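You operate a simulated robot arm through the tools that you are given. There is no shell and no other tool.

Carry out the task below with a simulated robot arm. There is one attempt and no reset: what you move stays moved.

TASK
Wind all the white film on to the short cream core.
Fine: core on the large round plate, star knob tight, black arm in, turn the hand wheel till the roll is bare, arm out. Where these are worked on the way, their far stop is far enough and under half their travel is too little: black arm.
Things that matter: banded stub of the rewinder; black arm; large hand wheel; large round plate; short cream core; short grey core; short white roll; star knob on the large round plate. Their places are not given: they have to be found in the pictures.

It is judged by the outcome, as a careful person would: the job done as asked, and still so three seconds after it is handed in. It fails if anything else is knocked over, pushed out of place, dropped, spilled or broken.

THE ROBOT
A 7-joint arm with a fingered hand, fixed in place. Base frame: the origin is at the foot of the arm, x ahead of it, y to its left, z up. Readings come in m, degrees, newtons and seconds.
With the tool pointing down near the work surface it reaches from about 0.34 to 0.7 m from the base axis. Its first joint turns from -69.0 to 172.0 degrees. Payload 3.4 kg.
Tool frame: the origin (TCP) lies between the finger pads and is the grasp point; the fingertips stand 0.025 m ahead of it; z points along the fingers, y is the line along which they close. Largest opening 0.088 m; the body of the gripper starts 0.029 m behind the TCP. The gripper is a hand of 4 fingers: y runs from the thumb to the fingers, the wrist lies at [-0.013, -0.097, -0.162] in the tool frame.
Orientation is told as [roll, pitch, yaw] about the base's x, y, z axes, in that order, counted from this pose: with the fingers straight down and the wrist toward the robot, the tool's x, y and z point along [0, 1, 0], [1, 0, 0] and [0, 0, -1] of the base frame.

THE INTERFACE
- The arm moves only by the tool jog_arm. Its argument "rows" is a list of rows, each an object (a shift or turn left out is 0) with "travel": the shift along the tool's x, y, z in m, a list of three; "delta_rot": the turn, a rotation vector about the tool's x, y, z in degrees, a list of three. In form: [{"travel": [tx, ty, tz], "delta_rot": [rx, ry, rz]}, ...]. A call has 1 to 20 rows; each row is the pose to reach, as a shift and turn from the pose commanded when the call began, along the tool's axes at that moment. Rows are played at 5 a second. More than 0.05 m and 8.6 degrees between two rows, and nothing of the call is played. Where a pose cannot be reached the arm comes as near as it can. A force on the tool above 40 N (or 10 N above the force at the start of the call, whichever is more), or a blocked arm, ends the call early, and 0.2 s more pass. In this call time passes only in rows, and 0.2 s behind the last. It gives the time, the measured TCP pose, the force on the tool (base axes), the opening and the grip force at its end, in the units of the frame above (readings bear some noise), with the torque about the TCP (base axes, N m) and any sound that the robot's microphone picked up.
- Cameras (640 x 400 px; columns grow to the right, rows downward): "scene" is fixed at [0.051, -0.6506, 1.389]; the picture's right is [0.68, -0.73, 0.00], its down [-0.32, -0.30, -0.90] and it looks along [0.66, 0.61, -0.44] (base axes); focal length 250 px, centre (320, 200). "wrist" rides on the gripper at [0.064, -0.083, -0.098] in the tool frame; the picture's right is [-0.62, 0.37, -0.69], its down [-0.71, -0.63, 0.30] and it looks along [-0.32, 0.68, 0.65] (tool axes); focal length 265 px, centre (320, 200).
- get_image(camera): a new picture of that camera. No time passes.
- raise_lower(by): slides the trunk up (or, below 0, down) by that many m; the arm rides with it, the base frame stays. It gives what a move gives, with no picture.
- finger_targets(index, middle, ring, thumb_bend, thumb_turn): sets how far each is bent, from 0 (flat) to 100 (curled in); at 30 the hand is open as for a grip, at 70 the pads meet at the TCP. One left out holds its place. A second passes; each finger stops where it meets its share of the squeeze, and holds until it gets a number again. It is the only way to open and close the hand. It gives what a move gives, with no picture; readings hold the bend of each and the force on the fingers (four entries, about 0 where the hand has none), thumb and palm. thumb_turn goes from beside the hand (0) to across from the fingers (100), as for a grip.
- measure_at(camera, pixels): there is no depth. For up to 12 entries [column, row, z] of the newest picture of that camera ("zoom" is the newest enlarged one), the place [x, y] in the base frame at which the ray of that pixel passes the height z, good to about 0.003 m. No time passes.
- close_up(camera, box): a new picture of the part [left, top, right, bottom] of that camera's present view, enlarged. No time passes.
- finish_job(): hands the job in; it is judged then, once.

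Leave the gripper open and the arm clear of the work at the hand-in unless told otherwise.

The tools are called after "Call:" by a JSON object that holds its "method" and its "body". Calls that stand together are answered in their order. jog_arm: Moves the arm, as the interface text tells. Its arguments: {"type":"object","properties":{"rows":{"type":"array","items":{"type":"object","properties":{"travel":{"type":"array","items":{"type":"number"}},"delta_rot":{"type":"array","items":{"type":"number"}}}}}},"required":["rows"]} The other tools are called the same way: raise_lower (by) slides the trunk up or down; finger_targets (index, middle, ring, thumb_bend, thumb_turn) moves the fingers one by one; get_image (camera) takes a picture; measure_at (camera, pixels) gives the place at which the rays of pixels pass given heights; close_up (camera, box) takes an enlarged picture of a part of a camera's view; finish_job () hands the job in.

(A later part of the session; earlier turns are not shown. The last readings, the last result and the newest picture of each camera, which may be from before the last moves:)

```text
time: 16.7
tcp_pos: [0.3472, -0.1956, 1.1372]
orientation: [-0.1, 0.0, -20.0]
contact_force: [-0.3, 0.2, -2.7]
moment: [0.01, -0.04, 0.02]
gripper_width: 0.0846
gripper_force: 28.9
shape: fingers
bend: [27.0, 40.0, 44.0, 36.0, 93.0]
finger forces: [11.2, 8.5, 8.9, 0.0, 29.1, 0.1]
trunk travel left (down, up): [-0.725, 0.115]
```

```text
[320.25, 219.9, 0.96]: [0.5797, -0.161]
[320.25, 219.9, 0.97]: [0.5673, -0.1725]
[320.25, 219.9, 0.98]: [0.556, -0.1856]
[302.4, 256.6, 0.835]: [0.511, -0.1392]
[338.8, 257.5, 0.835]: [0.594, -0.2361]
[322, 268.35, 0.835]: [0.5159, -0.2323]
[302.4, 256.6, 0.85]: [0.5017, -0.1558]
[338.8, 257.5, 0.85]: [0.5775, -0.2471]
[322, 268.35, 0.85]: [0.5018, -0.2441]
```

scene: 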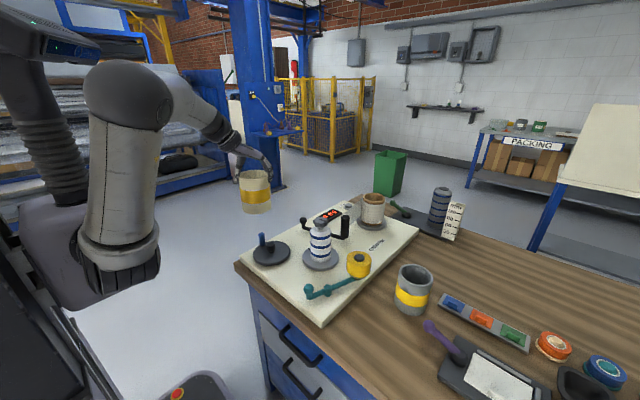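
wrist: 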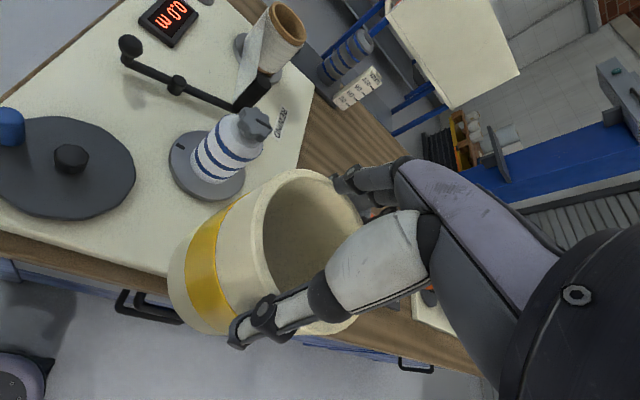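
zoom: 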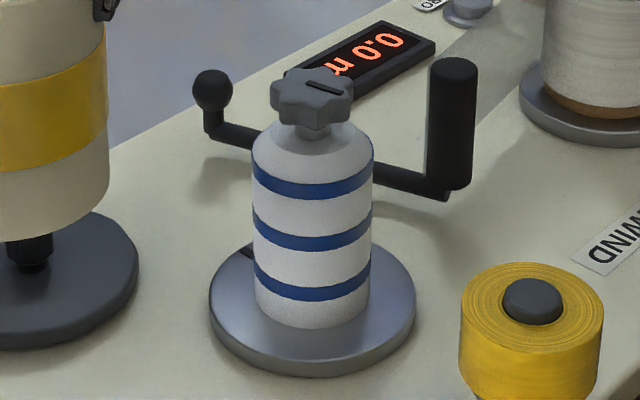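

Stub axis is about (0.555,-0.188), plate top about 0.837, star top about 0.98. I check the core's height from how it hangs in the hand.

Call:
{"method": "get_image", "body": {"camera": "scene"}}

Call:
{"method": "close_up", "body": {"camera": "scene", "box": [216, 140, 328, 280]}}

```text
taken
```

scene: 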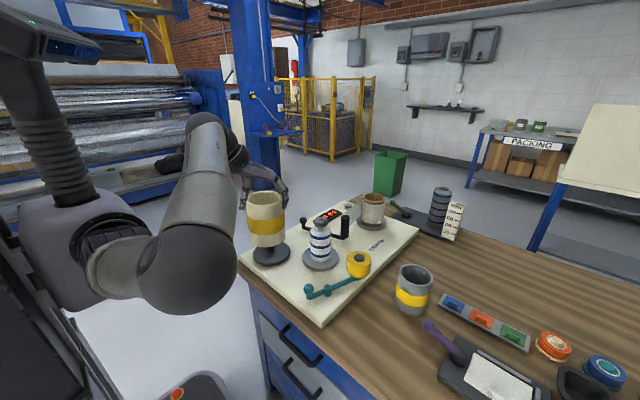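

```text
2.86 times, centred on (272, 210) of scene
```

zoom: 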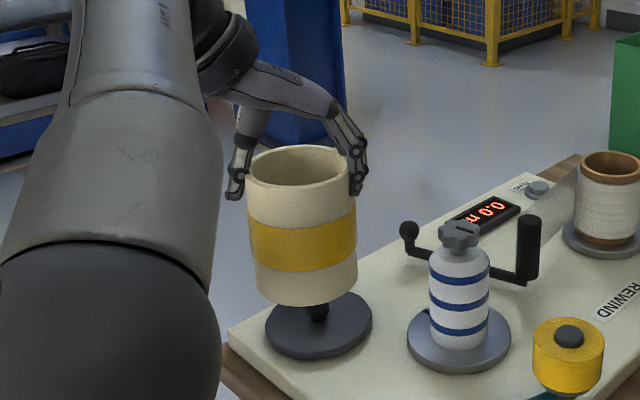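

I compare the front rim (264.3,214.6 at z=1.135) with the front foot (266.8,247.1) to find the foot's height.

Call:
{"method": "measure_at", "body": {"camera": "scene", "pixels": [[264.3, 214.6, 1.13], [264.3, 214.6, 1.14], [264.3, 190.8, 1.13], [264.3, 190.8, 1.14], [266.8, 247.1, 1.01], [266.8, 247.1, 1.02], [266.8, 247.1, 1.03], [266.8, 247.1, 1.04]]}}

```text
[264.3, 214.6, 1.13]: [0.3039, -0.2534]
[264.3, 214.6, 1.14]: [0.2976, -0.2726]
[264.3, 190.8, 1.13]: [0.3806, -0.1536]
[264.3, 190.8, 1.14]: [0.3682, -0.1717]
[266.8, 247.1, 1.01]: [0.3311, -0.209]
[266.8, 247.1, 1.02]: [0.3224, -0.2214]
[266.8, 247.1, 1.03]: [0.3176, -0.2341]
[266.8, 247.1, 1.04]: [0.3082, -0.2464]
```

Core height is about 0.11 m; bottom now at about 1.025, above the star top (0.98). I move across so the core centre is over the stub axis: TCP to (0.5526,-0.1878).

Call:
{"method": "jog_arm", "body": {"rows": [{"travel": [0.0155, 0.038, 0]}, {"travel": [0.031, 0.0762, 0]}, {"travel": [0.0466, 0.1142, 0]}, {"travel": [0.062, 0.1523, 0]}, {"travel": [0.0776, 0.1904, 0]}]}}

Call:
{"method": "get_image", "body": {"camera": "wrist"}}

Call:
{"method": "close_up", "body": {"camera": "scene", "box": [256, 150, 384, 270]}}

```text
time: 17.9
tcp_pos: [0.5561, -0.186, 1.1364]
orientation: [-0.1, 0.0, -19.8]
contact_force: [-0.7, -0.2, -1.5]
moment: [-0.01, -0.03, 0.03]
gripper_width: 0.0844
gripper_force: 29.1
shape: fingers
bend: [27.0, 40.0, 44.0, 37.0, 93.0]
finger forces: [11.0, 8.6, 8.8, 0.1, 28.8, 0.1]
trunk travel left (down, up): [-0.725, 0.115]
```

```text
taken
```

wrist: 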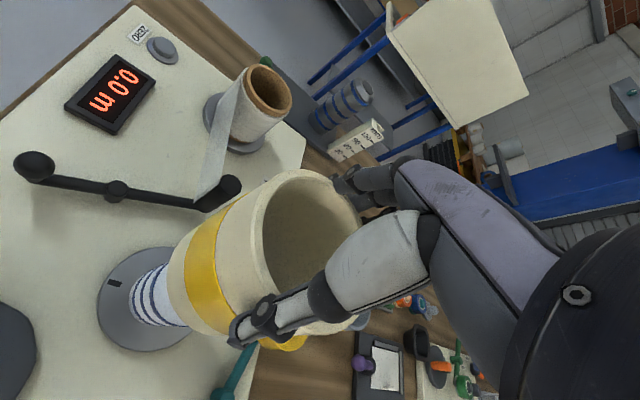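

```text
3.33 times, centred on (320, 210) of scene
```

zoom: 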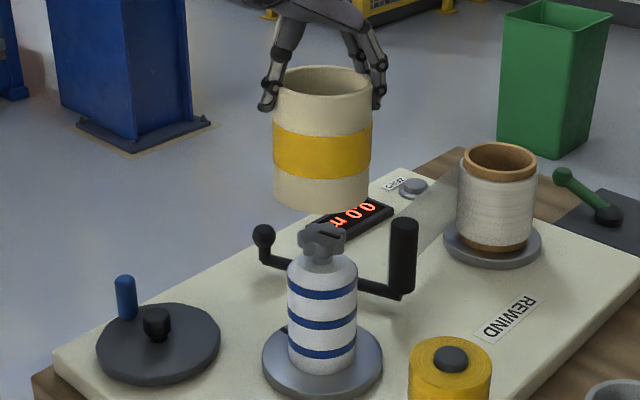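

In the scene view the core and the stub share the same column (320.6). I check the other direction in the wrist view, enlarging the core foot and plate.

Call:
{"method": "close_up", "body": {"camera": "wrist", "box": [80, 200, 272, 360]}}

Call:
{"method": "jog_arm", "body": {"rows": [{"travel": [0, 0, 0]}]}}

Call:
{"method": "jog_arm", "body": {"rows": [{"travel": [0, 0, 0]}]}}

```text
2.50 times, centred on (176, 280) of wrist
```

zoom: 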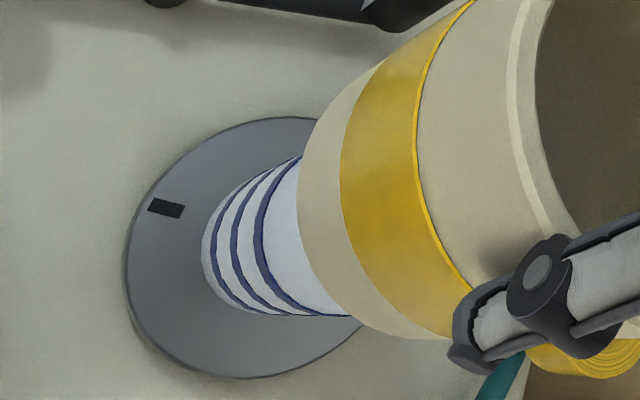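

```text
time: 18.3
tcp_pos: [0.5542, -0.1864, 1.1369]
orientation: [0.0, 0.0, -19.9]
contact_force: [-0.9, 1.1, -1.9]
moment: [0.01, -0.01, 0.04]
gripper_width: 0.0844
gripper_force: 28.6
shape: fingers
bend: [27.0, 40.0, 44.0, 37.0, 93.0]
finger forces: [11.0, 8.5, 9.0, 0.0, 28.8, 0.0]
trunk travel left (down, up): [-0.725, 0.115]
```

```text
time: 18.7
tcp_pos: [0.5535, -0.1866, 1.1367]
orientation: [0.0, 0.0, -19.9]
contact_force: [-0.3, 0.6, -1.9]
moment: [0.02, -0.02, 0.02]
gripper_width: 0.0842
gripper_force: 28.7
shape: fingers
bend: [27.0, 40.0, 44.0, 37.0, 93.0]
finger forces: [11.0, 8.5, 9.0, 0.0, 28.8, 0.1]
trunk travel left (down, up): [-0.725, 0.115]
```

I measure foot arc points at z=1.025 and plate arc points at z=0.837 in this zoom.

Call:
{"method": "measure_at", "body": {"camera": "zoom", "pixels": [[297, 200, 1.025], [318, 125, 1.025], [320, 265, 1.025], [350, 308, 1.025], [410, 337, 1.025], [124, 262, 0.837], [160, 178, 0.837], [270, 118, 0.837], [240, 378, 0.837], [160, 345, 0.837], [330, 345, 0.837]]}}

```text
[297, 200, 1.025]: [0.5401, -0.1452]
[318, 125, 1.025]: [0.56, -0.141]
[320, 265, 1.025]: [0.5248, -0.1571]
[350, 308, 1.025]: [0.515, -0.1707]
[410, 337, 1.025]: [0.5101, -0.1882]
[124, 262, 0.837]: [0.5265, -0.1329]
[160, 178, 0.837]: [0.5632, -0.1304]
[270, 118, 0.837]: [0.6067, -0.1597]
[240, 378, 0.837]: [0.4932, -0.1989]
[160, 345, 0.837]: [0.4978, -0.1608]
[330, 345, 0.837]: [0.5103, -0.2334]
```

Core centre about (0.5545,-0.1855), stub axis about (0.5535,-0.188): within 2 mm. I correct by 1.5 mm along tool -x and descend 0.07 m so that the foot goes down around the star knob.

Call:
{"method": "jog_arm", "body": {"rows": [{"travel": [-0.0017, -0.0003, 0.0]}, {"travel": [-0.0017, -0.0003, 0.02]}, {"travel": [-0.0017, -0.0003, 0.04]}, {"travel": [-0.0017, -0.0003, 0.055]}, {"travel": [-0.0017, -0.0003, 0.07]}]}}

Call:
{"method": "get_image", "body": {"camera": "wrist"}}

Call:
{"method": "close_up", "body": {"camera": "scene", "box": [272, 190, 368, 270]}}

```text
time: 19.9
tcp_pos: [0.5543, -0.1881, 1.0669]
orientation: [0.1, 0.0, -20.1]
contact_force: [-0.9, -0.1, -2.6]
moment: [-0.02, 0.02, -0.01]
gripper_width: 0.0844
gripper_force: 28.7
shape: fingers
bend: [27.0, 40.0, 44.0, 37.0, 93.0]
finger forces: [11.0, 8.7, 9.0, 0.0, 28.5, 0.0]
trunk travel left (down, up): [-0.725, 0.115]
```

```text
taken
```

wrist: 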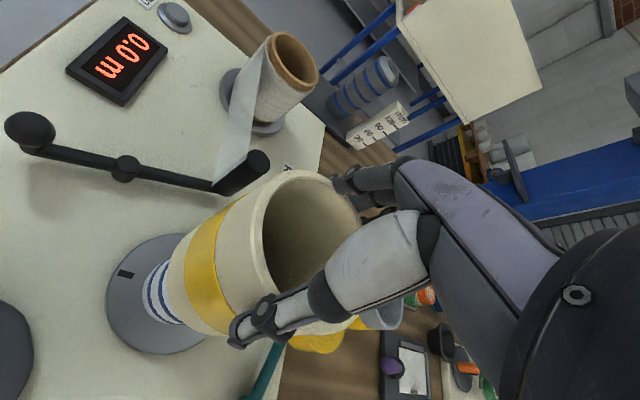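

```text
5.00 times, centred on (320, 230) of scene
```

zoom: 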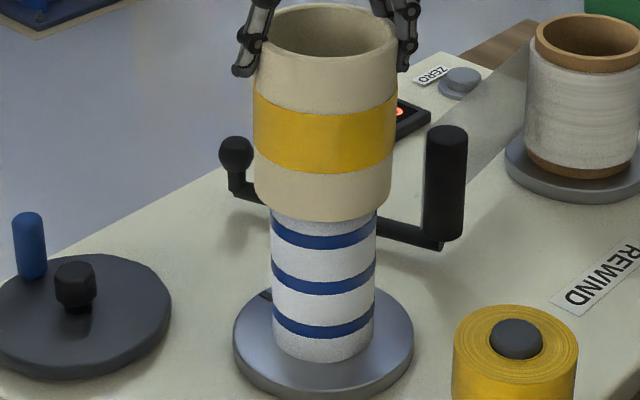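

Aligned columns (324 vs 324 in the zoom), no contact yet. I continue slowly down 0.04 m in small steps, watching force.

Call:
{"method": "jog_arm", "body": {"rows": [{"travel": [0, 0, 0.006]}, {"travel": [0, 0, 0.012]}, {"travel": [0, 0, 0.018]}, {"travel": [0, 0, 0.024]}, {"travel": [0, 0, 0.03]}, {"travel": [0, 0, 0.036]}, {"travel": [0, 0, 0.042]}]}}

Call:
{"method": "close_up", "body": {"camera": "scene", "box": [272, 190, 368, 270]}}

Call:
{"method": "get_image", "body": {"camera": "wrist"}}

```text
time: 21.5
tcp_pos: [0.5543, -0.1884, 1.0253]
orientation: [-0.1, -0.1, -20.1]
contact_force: [0.9, 0.6, -2.8]
moment: [0.0, -0.02, 0.01]
gripper_width: 0.0839
gripper_force: 28.3
shape: fingers
bend: [27.0, 40.0, 44.0, 37.0, 93.0]
finger forces: [10.8, 8.7, 9.0, 0.0, 28.4, 0.0]
trunk travel left (down, up): [-0.725, 0.115]
```

```text
5.00 times, centred on (320, 230) of scene
```

zoom: 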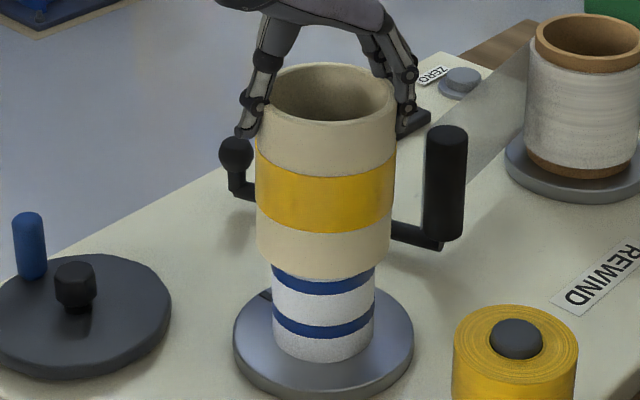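

```text
taken
```

wrist: 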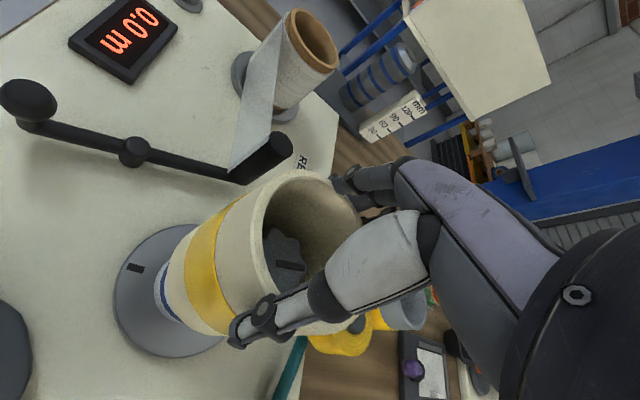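

It is sliding over the barrel with no force (foot about 0.913). I go on 0.06 m down.

Call:
{"method": "jog_arm", "body": {"rows": [{"travel": [0, 0, 0.007]}, {"travel": [0, 0, 0.014]}, {"travel": [0, 0, 0.021]}, {"travel": [0, 0, 0.028]}, {"travel": [0, 0, 0.035]}, {"travel": [0, 0, 0.042]}, {"travel": [0, 0, 0.049]}, {"travel": [0, 0, 0.056]}]}}

Call:
{"method": "close_up", "body": {"camera": "scene", "box": [272, 190, 368, 270]}}

Call:
{"method": "get_image", "body": {"camera": "wrist"}}

```text
time: 23.3
tcp_pos: [0.5549, -0.188, 0.968]
orientation: [0.0, 0.0, -19.9]
contact_force: [-0.8, -0.1, -1.5]
moment: [0.01, 0.0, -0.02]
gripper_width: 0.0842
gripper_force: 28.5
shape: fingers
bend: [27.0, 40.0, 44.0, 37.0, 93.0]
finger forces: [10.8, 8.8, 9.2, 0.0, 28.2, 0.0]
trunk travel left (down, up): [-0.725, 0.115]
```

```text
5.00 times, centred on (320, 230) of scene
```

zoom: 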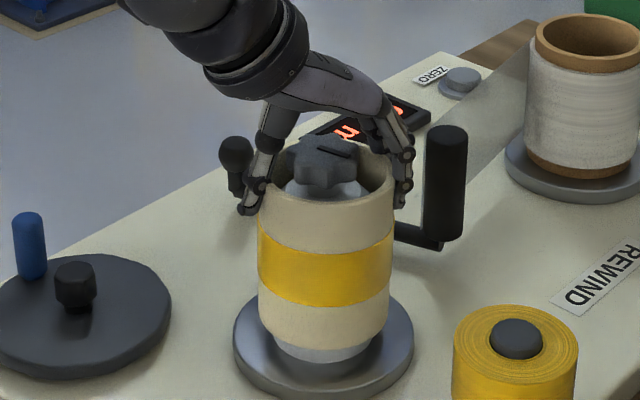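

```text
taken
```

wrist: 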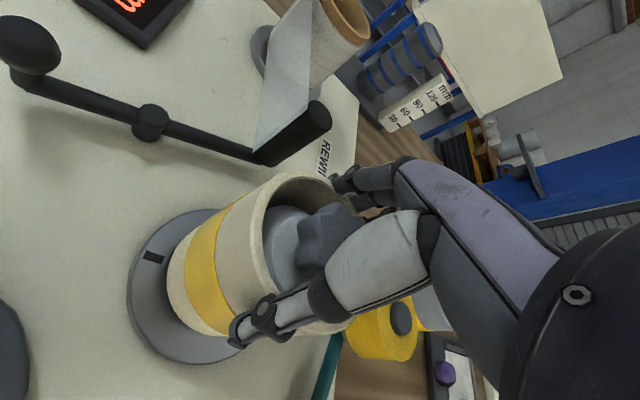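

About 18 mm of stub still shows below the foot. I continue with 3 mm steps until contact with the plate is felt.

Call:
{"method": "jog_arm", "body": {"rows": [{"travel": [0, 0, 0.004]}, {"travel": [0, 0, 0.008]}, {"travel": [0, 0, 0.011]}, {"travel": [0, 0, 0.014]}, {"travel": [0, 0, 0.017]}, {"travel": [0, 0, 0.02]}, {"travel": [0, 0, 0.023]}]}}

Call:
{"method": "close_up", "body": {"camera": "scene", "box": [272, 190, 368, 270]}}

Call:
{"method": "get_image", "body": {"camera": "wrist"}}

```text
time: 24.9
tcp_pos: [0.5535, -0.1883, 0.9516]
orientation: [0.2, -0.7, -20.0]
contact_force: [-4.4, -1.9, 28.7]
moment: [-0.39, -0.52, 0.0]
gripper_width: 0.0847
gripper_force: 31.0
shape: fingers
bend: [27.0, 40.0, 44.0, 37.0, 93.0]
finger forces: [12.9, 8.8, 9.0, 0.0, 31.5, 0.0]
trunk travel left (down, up): [-0.725, 0.115]
```

```text
5.00 times, centred on (320, 230) of scene
```

zoom: 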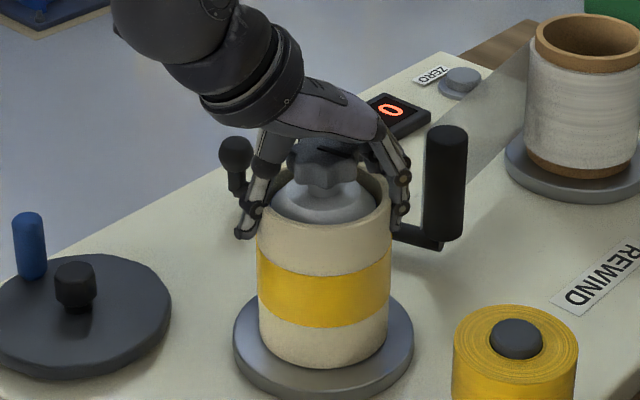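

```text
taken
```

wrist: 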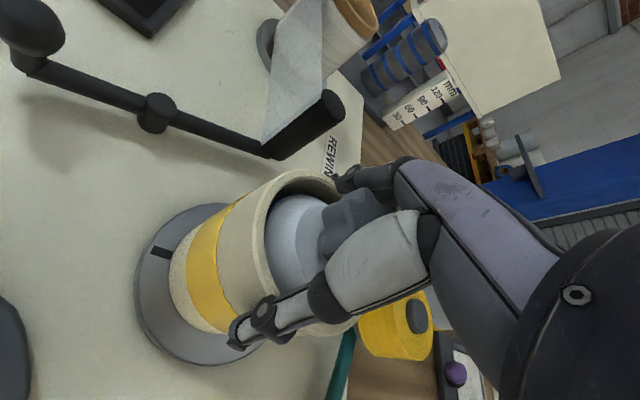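

28.7 N upward with no palm force: the core sits on the plate. I ease 2 mm up, then open the hand.

Call:
{"method": "jog_arm", "body": {"rows": [{"travel": [0, 0, -0.004]}]}}

Call:
{"method": "finger_targets", "body": {"index": 15, "middle": 15, "ring": 15, "thumb_bend": 15}}

Call:
{"method": "jog_arm", "body": {"rows": [{"travel": [0, 0, -0.02]}, {"travel": [0, 0, -0.04]}, {"travel": [0, 0, -0.06]}, {"travel": [0, 0, -0.08]}]}}

Call:
{"method": "close_up", "body": {"camera": "scene", "box": [272, 190, 368, 270]}}

Call:
{"method": "get_image", "body": {"camera": "wrist"}}

```text
time: 25.3
tcp_pos: [0.5525, -0.1875, 0.952]
orientation: [0.1, -0.3, -20.0]
contact_force: [0.4, -3.1, 22.6]
moment: [-0.47, -0.72, -0.05]
gripper_width: 0.0844
gripper_force: 30.8
shape: fingers
bend: [27.0, 40.0, 44.0, 37.0, 93.0]
finger forces: [13.3, 9.4, 10.2, 0.0, 28.3, 0.0]
trunk travel left (down, up): [-0.725, 0.115]
```

```text
time: 26.3
tcp_pos: [0.554, -0.1877, 0.9491]
orientation: [-0.1, 0.0, -19.9]
contact_force: [-2.0, 1.4, -0.9]
moment: [0.01, -0.05, -0.02]
gripper_width: 0.1132
gripper_force: 0.1
shape: fingers
bend: [15.0, 15.0, 15.0, 15.0, 97.0]
finger forces: [0.0, 0.1, 0.0, 0.0, 1.5, 0.1]
trunk travel left (down, up): [-0.725, 0.115]
```

```text
time: 27.3
tcp_pos: [0.5543, -0.1875, 1.0307]
orientation: [0.0, -0.1, -19.9]
contact_force: [-0.4, 0.4, -0.1]
moment: [0.01, 0.01, 0.01]
gripper_width: 0.1129
gripper_force: 0.1
shape: fingers
bend: [15.0, 15.0, 15.0, 15.0, 97.0]
finger forces: [0.0, 0.0, 0.0, 0.0, 0.1, 0.1]
trunk travel left (down, up): [-0.725, 0.115]
```

```text
5.00 times, centred on (320, 230) of scene
```

zoom: 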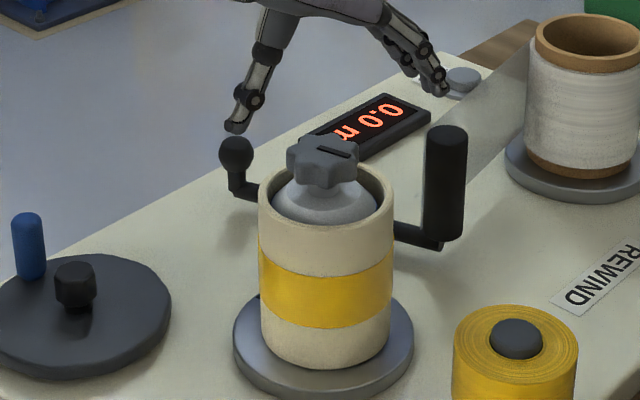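

```text
taken
```

wrist: 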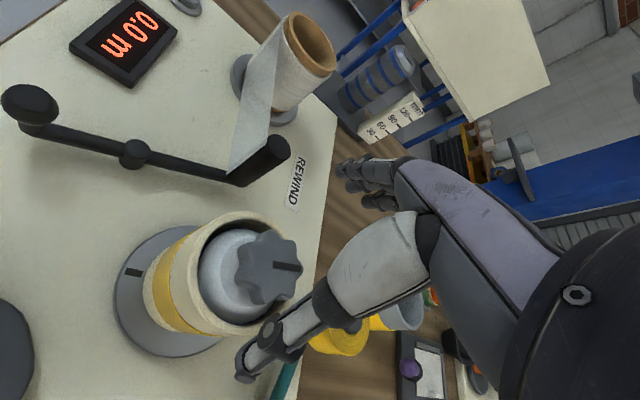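

The core stands on the plate around the stub, hand is clear. Before gripping the star knob I test the turning range of the wrist: turn counter-clockwise (tool z negative) by 80 degrees above the knob.

Call:
{"method": "jog_arm", "body": {"rows": [{"delta_rot": [0, 0, -8]}, {"delta_rot": [0, 0, -16]}, {"delta_rot": [0, 0, -24]}, {"delta_rot": [0, 0, -32]}, {"delta_rot": [0, 0, -40]}, {"delta_rot": [0, 0, -48]}, {"delta_rot": [0, 0, -56]}, {"delta_rot": [0, 0, -64]}, {"delta_rot": [0, 0, -72]}, {"delta_rot": [0, 0, -80]}]}}

Call:
{"method": "get_image", "body": {"camera": "scene"}}

Call:
{"method": "get_image", "body": {"camera": "wrist"}}

```text
time: 29.5
tcp_pos: [0.5556, -0.1885, 1.0296]
orientation: [-0.1, -0.1, 60.2]
contact_force: [0.1, 0.2, 0.5]
moment: [0.04, 0.02, -0.04]
gripper_width: 0.1126
gripper_force: 0.1
shape: fingers
bend: [15.0, 15.0, 15.0, 15.0, 97.0]
finger forces: [0.0, 0.1, 0.0, 0.0, 0.0, 0.1]
trunk travel left (down, up): [-0.725, 0.115]
```

```text
taken
```

scene: 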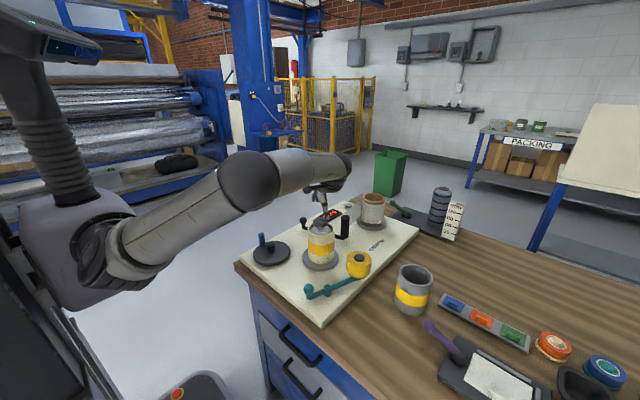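

```text
taken
```

wrist: 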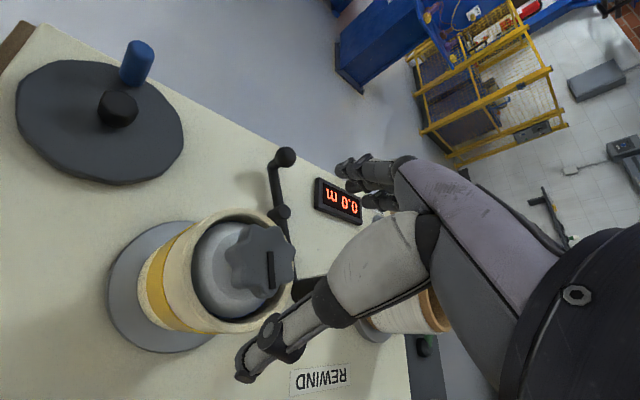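

Yaw 60 is reached easily. I look closely at the star knob from here to centre on it.

Call:
{"method": "close_up", "body": {"camera": "wrist", "box": [180, 195, 340, 335]}}

```text
2.86 times, centred on (260, 265) of wrist
```

zoom: 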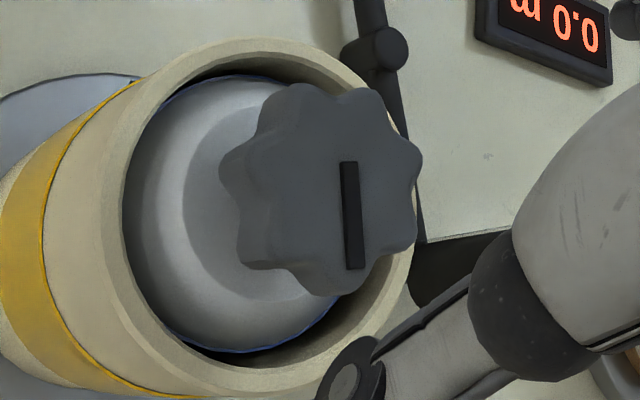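

I measure the star's top edges and the core's rim in this zoom.

Call:
{"method": "measure_at", "body": {"camera": "zoom", "pixels": [[422, 160, 0.978], [355, 88, 0.978], [415, 235, 0.978], [345, 293, 0.978], [290, 85, 0.978], [335, 185, 0.978], [347, 165, 0.978], [355, 268, 0.978], [260, 40, 0.948], [105, 200, 0.948], [250, 394, 0.948], [405, 270, 0.948]]}}

```text
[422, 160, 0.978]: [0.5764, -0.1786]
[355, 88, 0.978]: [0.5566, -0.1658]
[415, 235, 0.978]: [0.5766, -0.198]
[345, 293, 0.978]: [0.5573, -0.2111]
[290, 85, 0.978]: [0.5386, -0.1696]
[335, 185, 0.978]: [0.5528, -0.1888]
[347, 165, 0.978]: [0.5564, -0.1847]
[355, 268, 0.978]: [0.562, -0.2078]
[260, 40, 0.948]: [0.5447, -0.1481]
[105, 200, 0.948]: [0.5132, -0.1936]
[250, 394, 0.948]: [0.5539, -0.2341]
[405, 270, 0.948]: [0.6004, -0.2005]
```

Star centre (0.5545,-0.1885), radius about 0.0235: the tool is centred. I go down to TCP z about 0.977 (fingertips just above the core rim) and close on the knob.

Call:
{"method": "jog_arm", "body": {"rows": [{"travel": [0, 0, 0.02]}, {"travel": [0, 0, 0.04]}, {"travel": [0, 0, 0.053]}]}}

Call:
{"method": "finger_targets", "body": {"index": 66, "middle": 66, "ring": 66, "thumb_bend": 66}}

Call:
{"method": "get_image", "body": {"camera": "wrist"}}

Call:
{"method": "close_up", "body": {"camera": "scene", "box": [272, 170, 368, 270]}}

```text
time: 30.3
tcp_pos: [0.5564, -0.189, 0.9767]
orientation: [0.0, 0.0, 60.0]
contact_force: [-0.2, 0.2, 0.5]
moment: [-0.02, 0.0, 0.02]
gripper_width: 0.1127
gripper_force: 0.1
shape: fingers
bend: [15.0, 15.0, 15.0, 15.0, 97.0]
finger forces: [0.1, 0.0, 0.0, 0.1, 0.0, 0.1]
trunk travel left (down, up): [-0.725, 0.115]
```

```text
time: 31.3
tcp_pos: [0.5546, -0.1883, 0.9796]
orientation: [-0.1, -0.2, 60.0]
contact_force: [5.1, -2.2, 15.3]
moment: [0.88, -0.69, -0.04]
gripper_width: 0.0487
gripper_force: 23.3
shape: fingers
bend: [47.0, 50.0, 66.0, 52.0, 97.0]
finger forces: [15.6, 11.6, 0.0, 0.0, 18.4, 0.0]
trunk travel left (down, up): [-0.725, 0.115]
```

```text
taken
```

wrist: 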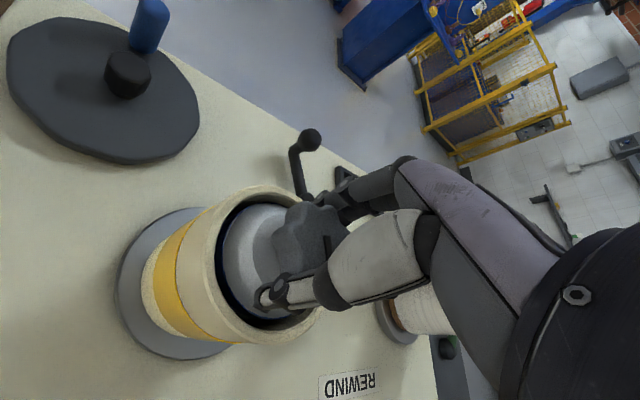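

```text
4.00 times, centred on (320, 220) of scene
```

zoom: 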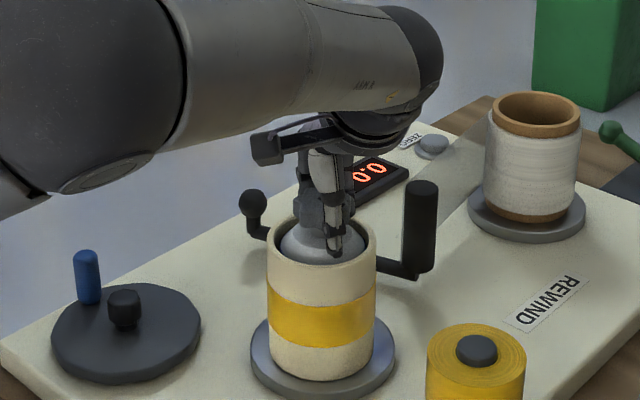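

Knob gripped (index 15.6, middle 11.6, thumb 18.4 N). I turn clockwise seen from above (tool z positive) by 40 degrees in small steps and watch the torque about z.

Call:
{"method": "jog_arm", "body": {"rows": [{"travel": [0, 0, -0.002], "delta_rot": [0, 0, 5]}, {"travel": [0, 0, -0.002], "delta_rot": [0, 0, 10]}, {"travel": [0, 0, -0.002], "delta_rot": [0, 0, 15]}, {"travel": [0, 0, -0.002], "delta_rot": [0, 0, 20]}, {"travel": [0, 0, -0.002], "delta_rot": [0, 0, 25]}, {"travel": [0, 0, -0.002], "delta_rot": [0, 0, 30]}, {"travel": [0, 0, -0.002], "delta_rot": [0, 0, 35]}, {"travel": [0, 0, -0.002], "delta_rot": [0, 0, 40]}]}}

Call:
{"method": "get_image", "body": {"camera": "wrist"}}

```text
time: 33.1
tcp_pos: [0.5548, -0.1896, 0.9806]
orientation: [0.0, -0.1, 19.9]
contact_force: [2.5, -4.7, 8.4]
moment: [0.13, -1.08, 0.07]
gripper_width: 0.0475
gripper_force: 21.1
shape: fingers
bend: [48.0, 49.0, 66.0, 52.0, 98.0]
finger forces: [9.8, 15.4, 0.1, 0.0, 16.6, 0.0]
trunk travel left (down, up): [-0.725, 0.115]
```

```text
taken
```

wrist: 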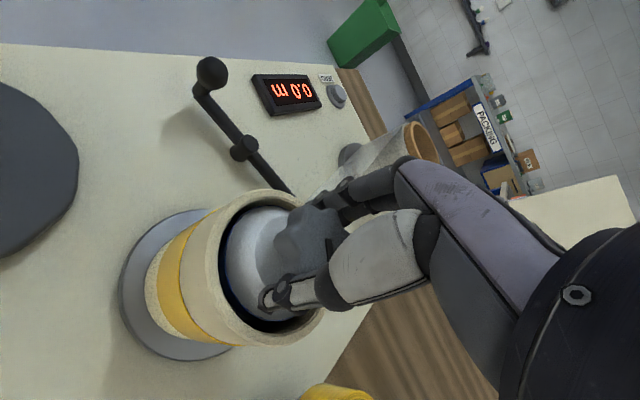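

Torque is still only 0.07 N m; the knob follows with little resistance. I continue clockwise another 80 degrees.

Call:
{"method": "jog_arm", "body": {"rows": [{"delta_rot": [0, 0, 6]}, {"delta_rot": [0, 0, 12]}, {"delta_rot": [0, 0, 18]}, {"delta_rot": [0, 0, 24]}, {"delta_rot": [0, 0, 30]}, {"delta_rot": [0, 0, 36]}, {"delta_rot": [0, 0, 42]}, {"delta_rot": [0, 0, 48]}, {"delta_rot": [0, 0, 54]}, {"delta_rot": [0, 0, 60]}, {"delta_rot": [0, 0, 66]}, {"delta_rot": [0, 0, 72]}, {"delta_rot": [0, 0, 78]}]}}

Call:
{"method": "get_image", "body": {"camera": "wrist"}}

Call:
{"method": "close_up", "body": {"camera": "scene", "box": [272, 170, 368, 270]}}

```text
time: 35.9
tcp_pos: [0.5571, -0.1946, 0.9825]
orientation: [2.1, 2.2, -59.7]
contact_force: [1.9, 13.6, -1.4]
moment: [-0.91, -0.3, -0.06]
gripper_width: 0.0321
gripper_force: 20.6
shape: fingers
bend: [60.0, 51.0, 66.0, 53.0, 93.0]
finger forces: [1.6, 17.3, 0.0, 0.1, 21.8, 0.0]
trunk travel left (down, up): [-0.725, 0.115]
```

```text
taken
```

wrist: 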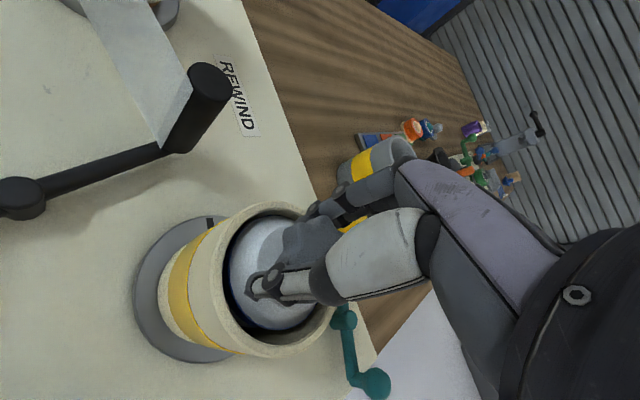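

```text
4.00 times, centred on (320, 220) of scene
```

zoom: 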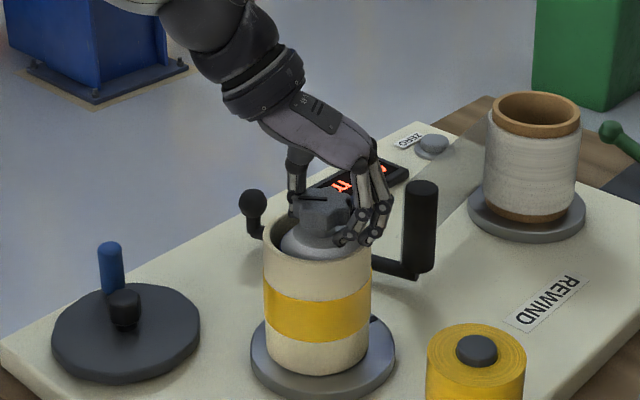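

The hand wheel has turned a little too (blue knob moved from zoom (87,275) to (110,265)), so the knob may have tightened and begun to drive the spindle. I ease off sideways, let go and look at the marks.

Call:
{"method": "finger_targets", "body": {"index": 15, "middle": 15, "ring": 15, "thumb_bend": 15}}

Call:
{"method": "jog_arm", "body": {"rows": [{"travel": [0, 0, -0.025]}, {"travel": [0, 0, -0.05]}]}}

Call:
{"method": "get_image", "body": {"camera": "wrist"}}

Call:
{"method": "close_up", "body": {"camera": "scene", "box": [240, 190, 368, 270]}}

```text
time: 36.9
tcp_pos: [0.5545, -0.2002, 0.9775]
orientation: [1.5, 2.4, -60.1]
contact_force: [-0.4, 0.6, 0.1]
moment: [-0.01, 0.01, 0.03]
gripper_width: 0.1118
gripper_force: 0.1
shape: fingers
bend: [15.0, 15.0, 15.0, 15.0, 97.0]
finger forces: [0.0, 0.0, 0.0, 0.0, 0.0, 0.1]
trunk travel left (down, up): [-0.725, 0.115]
```

```text
time: 37.5
tcp_pos: [0.5529, -0.202, 1.0267]
orientation: [1.3, 2.3, -59.8]
contact_force: [0.3, -0.7, 0.3]
moment: [0.01, -0.02, 0.0]
gripper_width: 0.1121
gripper_force: 0.1
shape: fingers
bend: [15.0, 15.0, 15.0, 15.0, 97.0]
finger forces: [0.0, 0.1, 0.1, 0.0, 0.0, 0.0]
trunk travel left (down, up): [-0.725, 0.115]
```

```text
taken
```

wrist: 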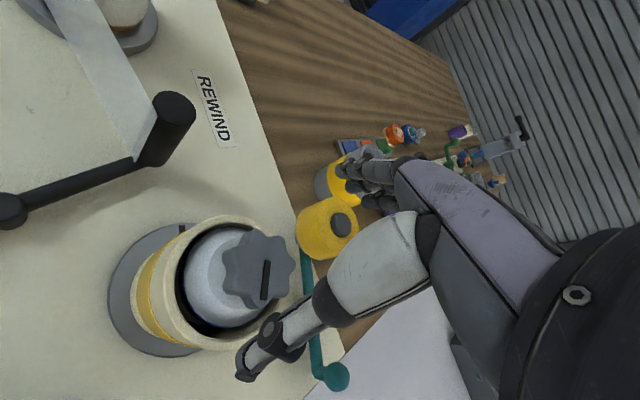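

```text
5.00 times, centred on (304, 230) of scene
```

zoom: 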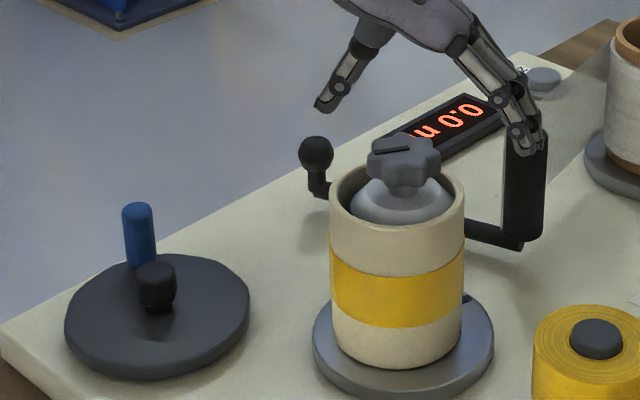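

Marks: the plate has turned about 92 degrees clockwise while the knob turned about 130, so the knob moved about 40 degrees relative to the stub and then drove the freely turning spindle. Yaw -60 is near the arm's limit. I turn back to about yaw +50 and look again before a second try.

Call:
{"method": "jog_arm", "body": {"rows": [{"delta_rot": [0, 0, -8]}, {"delta_rot": [0, 0, -16]}, {"delta_rot": [0, 0, -24]}, {"delta_rot": [0, 0, -32]}, {"delta_rot": [0, 0, -40]}, {"delta_rot": [0, 0, -48]}, {"delta_rot": [0, 0, -56]}, {"delta_rot": [0, 0, -64]}, {"delta_rot": [0, 0, -72]}, {"delta_rot": [0, 0, -80]}, {"delta_rot": [0, 0, -88]}, {"delta_rot": [0, 0, -96]}, {"delta_rot": [0, 0, -104]}, {"delta_rot": [0, 0, -112]}, {"delta_rot": [0, 0, -118]}]}}

Call:
{"method": "close_up", "body": {"camera": "wrist", "box": [100, 190, 340, 370]}}

Call:
{"method": "close_up", "body": {"camera": "scene", "box": [240, 190, 368, 270]}}

```text
time: 40.7
tcp_pos: [0.5543, -0.1896, 1.0292]
orientation: [0.0, 0.0, 60.1]
contact_force: [0.0, -0.6, -0.7]
moment: [0.04, 0.04, -0.03]
gripper_width: 0.1119
gripper_force: 0.1
shape: fingers
bend: [15.0, 15.0, 15.0, 15.0, 97.0]
finger forces: [0.1, 0.0, 0.0, 0.0, 0.1, 0.0]
trunk travel left (down, up): [-0.725, 0.115]
```

```text
2.22 times, centred on (220, 280) of wrist
```

zoom: 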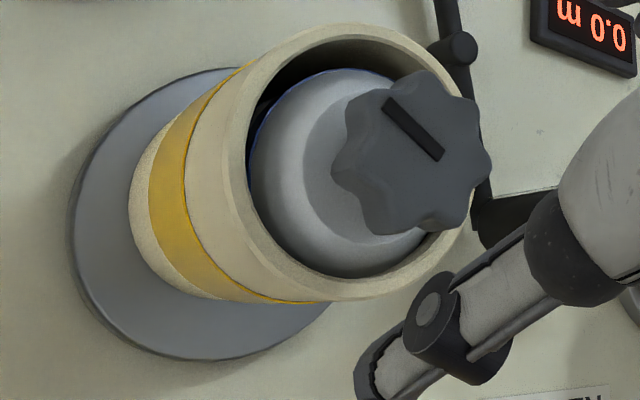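

```text
5.00 times, centred on (304, 230) of scene
```

zoom: 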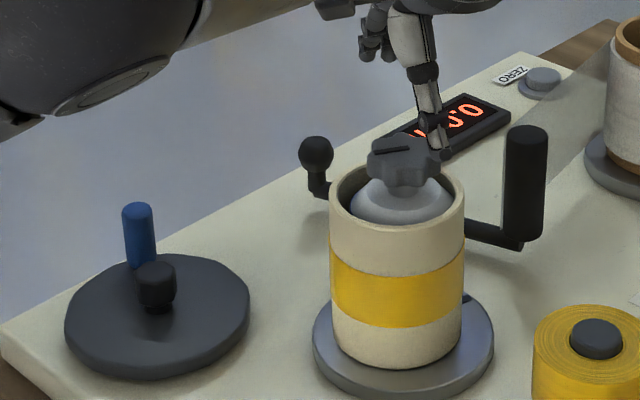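

I measure the knob mark's two ends (wrist 249.3,235 and 274,260.7) and the plate mark (scene 333.4,249.6).

Call:
{"method": "measure_at", "body": {"camera": "wrist", "pixels": [[249.3, 235, 0.978], [274, 260.7, 0.978], [298, 250, 0.978], [272, 222.5, 0.978], [286, 294, 0.978], [290, 230, 0.978]]}}

Call:
{"method": "measure_at", "body": {"camera": "scene", "pixels": [[333.4, 249.6, 0.837], [271.2, 239, 0.86], [267.5, 230.6, 0.885]]}}

```text
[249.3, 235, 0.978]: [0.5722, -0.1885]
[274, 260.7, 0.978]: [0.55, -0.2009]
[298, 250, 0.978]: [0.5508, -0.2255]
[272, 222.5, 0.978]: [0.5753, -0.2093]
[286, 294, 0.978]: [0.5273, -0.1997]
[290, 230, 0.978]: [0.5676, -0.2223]
```

```text
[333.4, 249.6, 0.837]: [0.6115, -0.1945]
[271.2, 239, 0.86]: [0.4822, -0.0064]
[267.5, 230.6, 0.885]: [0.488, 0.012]
```

Those wrist rays referred to the older picture; I take a fresh one and measure again.

Call:
{"method": "get_image", "body": {"camera": "wrist"}}

Call:
{"method": "measure_at", "body": {"camera": "wrist", "pixels": [[249.3, 235, 0.978], [274, 260.7, 0.978], [297, 262, 0.978], [272, 222.5, 0.978], [268, 295, 0.978], [290, 236, 0.978]]}}

```text
taken
```

wrist: 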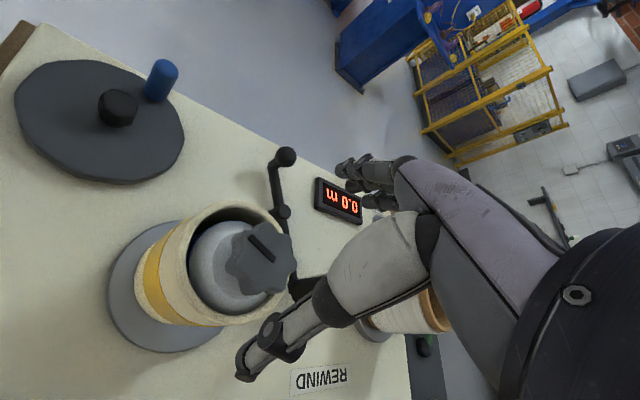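

```text
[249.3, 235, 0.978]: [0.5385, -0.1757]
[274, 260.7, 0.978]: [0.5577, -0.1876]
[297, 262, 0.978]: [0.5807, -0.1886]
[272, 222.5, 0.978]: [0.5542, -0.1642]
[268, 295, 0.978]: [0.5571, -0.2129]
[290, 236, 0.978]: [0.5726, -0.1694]
```

Knob mark is at about 148 degrees, plate mark at about -6: relative angle changed by about 41 degrees from the start. I grip the knob a second time and turn a bit further, to see whether the relative angle still changes.

Call:
{"method": "jog_arm", "body": {"rows": [{"travel": [0, 0, 0.02]}, {"travel": [0, 0, 0.04]}, {"travel": [0, 0, 0.05]}]}}

Call:
{"method": "finger_targets", "body": {"index": 66, "middle": 66, "ring": 66, "thumb_bend": 66}}

Call:
{"method": "jog_arm", "body": {"rows": [{"delta_rot": [0, 0, 5]}, {"delta_rot": [0, 0, 10]}, {"delta_rot": [0, 0, 15]}, {"delta_rot": [0, 0, 20]}]}}

Call:
{"method": "get_image", "body": {"camera": "scene"}}

Call:
{"method": "close_up", "body": {"camera": "scene", "box": [240, 190, 368, 270]}}

```text
time: 41.5
tcp_pos: [0.5543, -0.1892, 0.9793]
orientation: [0.0, 0.1, 60.1]
contact_force: [0.5, 0.9, -0.2]
moment: [-0.01, -0.02, 0.0]
gripper_width: 0.1119
gripper_force: 0.1
shape: fingers
bend: [15.0, 15.0, 15.0, 15.0, 97.0]
finger forces: [0.0, 0.0, 0.2, 0.0, 0.0, 0.0]
trunk travel left (down, up): [-0.725, 0.115]
```

```text
time: 42.5
tcp_pos: [0.5536, -0.1896, 0.9807]
orientation: [-0.1, -0.1, 60.0]
contact_force: [3.3, -3.1, 8.4]
moment: [0.61, -0.56, 0.09]
gripper_width: 0.0361
gripper_force: 18.6
shape: fingers
bend: [56.0, 48.0, 66.0, 53.0, 97.0]
finger forces: [7.9, 14.4, 0.0, 0.1, 15.5, 0.0]
trunk travel left (down, up): [-0.725, 0.115]
```

```text
time: 43.5
tcp_pos: [0.5537, -0.1895, 0.98]
orientation: [-0.2, -0.3, 39.9]
contact_force: [2.0, -5.0, 17.0]
moment: [0.5, -0.86, 0.13]
gripper_width: 0.0362
gripper_force: 22.0
shape: fingers
bend: [57.0, 48.0, 66.0, 53.0, 98.0]
finger forces: [8.6, 18.1, 0.0, 0.0, 17.7, 0.1]
trunk travel left (down, up): [-0.725, 0.115]
```

```text
taken
```

scene: 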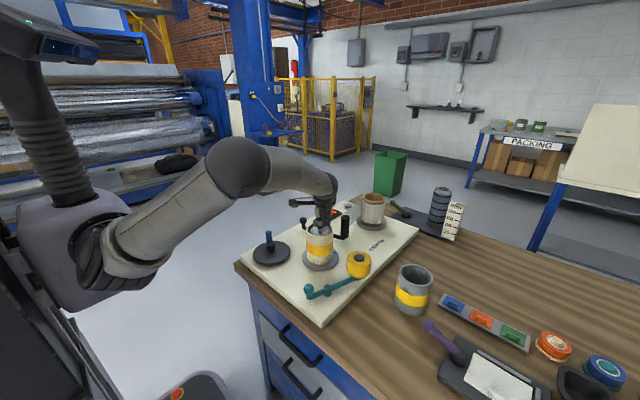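

```text
5.00 times, centred on (304, 230) of scene
```

zoom: 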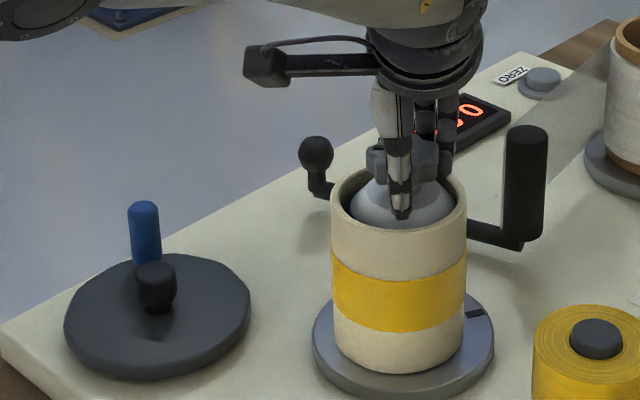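

After 20 degrees of hand turn the plate mark went from about -6 to about -20 degrees, so nearly everything now goes into the spindle. I turn 40 degrees more, and then compare.

Call:
{"method": "jog_arm", "body": {"rows": [{"delta_rot": [0, 0, 5]}, {"delta_rot": [0, 0, 10]}, {"delta_rot": [0, 0, 15]}, {"delta_rot": [0, 0, 20]}, {"delta_rot": [0, 0, 25]}, {"delta_rot": [0, 0, 30]}, {"delta_rot": [0, 0, 35]}, {"delta_rot": [0, 0, 40]}]}}

Call:
{"method": "close_up", "body": {"camera": "scene", "box": [240, 190, 368, 270]}}

Call:
{"method": "close_up", "body": {"camera": "wrist", "box": [100, 190, 340, 370]}}

```text
time: 45.3
tcp_pos: [0.5536, -0.1886, 0.9802]
orientation: [0.0, 0.0, -0.1]
contact_force: [0.0, -6.1, 16.1]
moment: [-0.18, -1.0, 0.12]
gripper_width: 0.0353
gripper_force: 21.9
shape: fingers
bend: [57.0, 47.0, 66.0, 54.0, 98.0]
finger forces: [9.3, 19.3, 0.0, 0.0, 15.2, 0.0]
trunk travel left (down, up): [-0.725, 0.115]
```

```text
5.00 times, centred on (304, 230) of scene
```

zoom: 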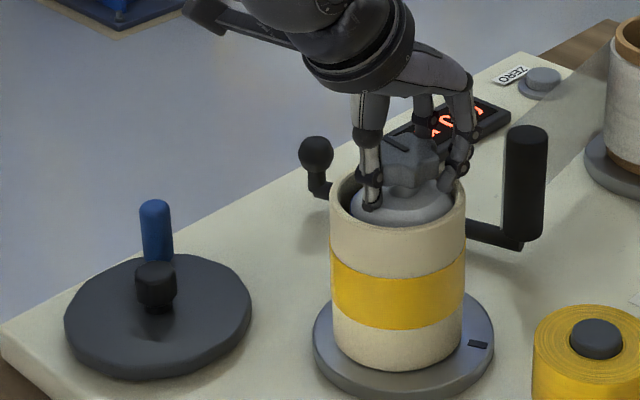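

```text
2.22 times, centred on (220, 280) of wrist
```

zoom: 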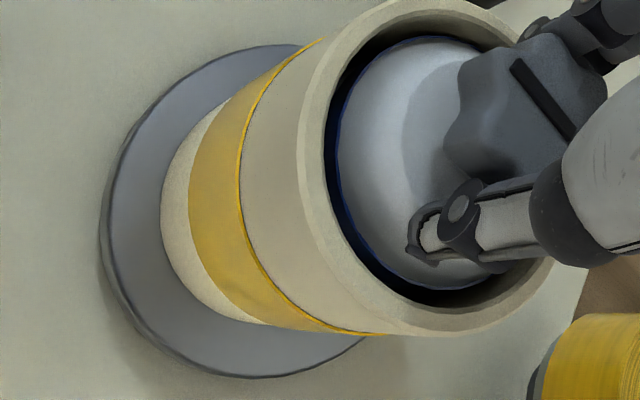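

The plate turned 38 degrees for 40 degrees of hand: the knob no longer moves relative to the stub. I measure the knob mark (zoom ends 515,65 and 572,135) to confirm the relative angle.

Call:
{"method": "measure_at", "body": {"camera": "zoom", "pixels": [[515, 65, 0.978], [572, 135, 0.978]]}}

Call:
{"method": "measure_at", "body": {"camera": "scene", "pixels": [[335.6, 258.8, 0.837]]}}

```text
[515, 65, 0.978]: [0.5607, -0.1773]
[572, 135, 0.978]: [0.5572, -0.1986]
```

```text
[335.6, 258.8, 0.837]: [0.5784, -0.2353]
```

The relative angle is now about 50 degrees beyond the start, and the torque rose from 0.07 to 0.12 N m when the spindle began to follow. I give one quicker twist of 48 degrees to make sure the knob is at its stop.

Call:
{"method": "jog_arm", "body": {"rows": [{"delta_rot": [0, 0, 8]}, {"delta_rot": [0, 0, 16]}, {"delta_rot": [0, 0, 24]}, {"delta_rot": [0, 0, 32]}, {"delta_rot": [0, 0, 40]}, {"delta_rot": [0, 0, 47]}]}}

Call:
{"method": "close_up", "body": {"camera": "scene", "box": [240, 190, 368, 270]}}

Call:
{"method": "close_up", "body": {"camera": "wrist", "box": [100, 190, 340, 370]}}

```text
time: 46.7
tcp_pos: [0.5537, -0.195, 0.9826]
orientation: [2.4, 1.8, -48.6]
contact_force: [-7.6, 9.0, -5.7]
moment: [-0.79, -0.5, 0.06]
gripper_width: 0.0354
gripper_force: 21.6
shape: fingers
bend: [59.0, 48.0, 66.0, 51.0, 96.0]
finger forces: [5.3, 14.5, 0.0, 0.0, 22.5, 0.0]
trunk travel left (down, up): [-0.725, 0.115]
```

```text
5.00 times, centred on (304, 230) of scene
```

zoom: 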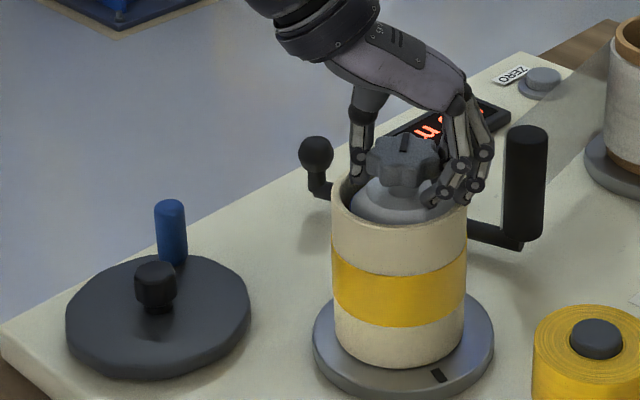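

```text
2.22 times, centred on (220, 280) of wrist
```

zoom: 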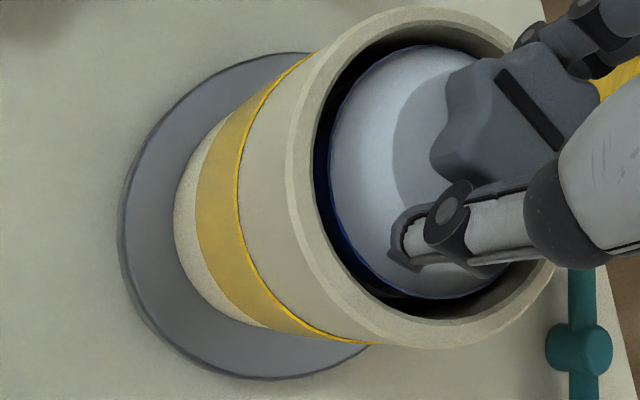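

Plate turned about 44 degrees for the 47-degree twist and the relative angle stays near 150: the knob is tight against its stop. I let go and lift.

Call:
{"method": "finger_targets", "body": {"index": 15, "middle": 15, "ring": 15, "thumb_bend": 15}}

Call:
{"method": "jog_arm", "body": {"rows": [{"travel": [0, 0, -0.025]}, {"travel": [0, 0, -0.05]}, {"travel": [0, 0, -0.08]}]}}

Call:
{"method": "get_image", "body": {"camera": "wrist"}}

Call:
{"method": "get_image", "body": {"camera": "scene"}}

```text
time: 47.7
tcp_pos: [0.5539, -0.201, 0.9796]
orientation: [2.0, 2.1, -49.0]
contact_force: [0.9, -0.6, 0.0]
moment: [0.01, 0.0, 0.02]
gripper_width: 0.1123
gripper_force: 0.0
shape: fingers
bend: [15.0, 15.0, 15.0, 15.0, 97.0]
finger forces: [0.0, 0.0, 0.0, 0.0, 0.0, 0.1]
trunk travel left (down, up): [-0.725, 0.115]
```

```text
time: 48.5
tcp_pos: [0.552, -0.194, 1.0576]
orientation: [0.7, 0.9, -47.8]
contact_force: [-0.5, -0.4, 0.2]
moment: [0.0, 0.0, -0.03]
gripper_width: 0.1118
gripper_force: 0.1
shape: fingers
bend: [15.0, 15.0, 15.0, 15.0, 97.0]
finger forces: [0.0, 0.0, 0.1, 0.1, 0.0, 0.0]
trunk travel left (down, up): [-0.725, 0.115]
```

```text
taken
```

wrist: 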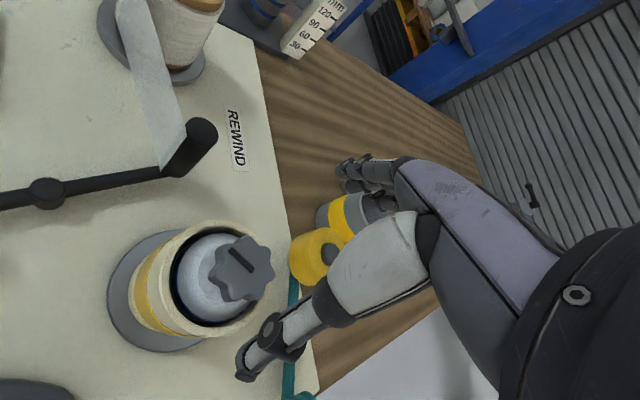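

```text
taken
```

scene: 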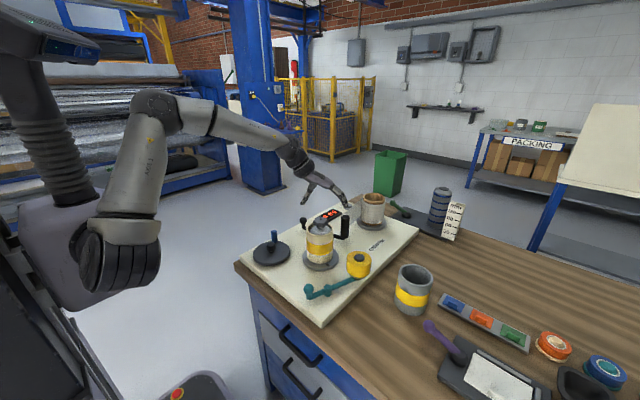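

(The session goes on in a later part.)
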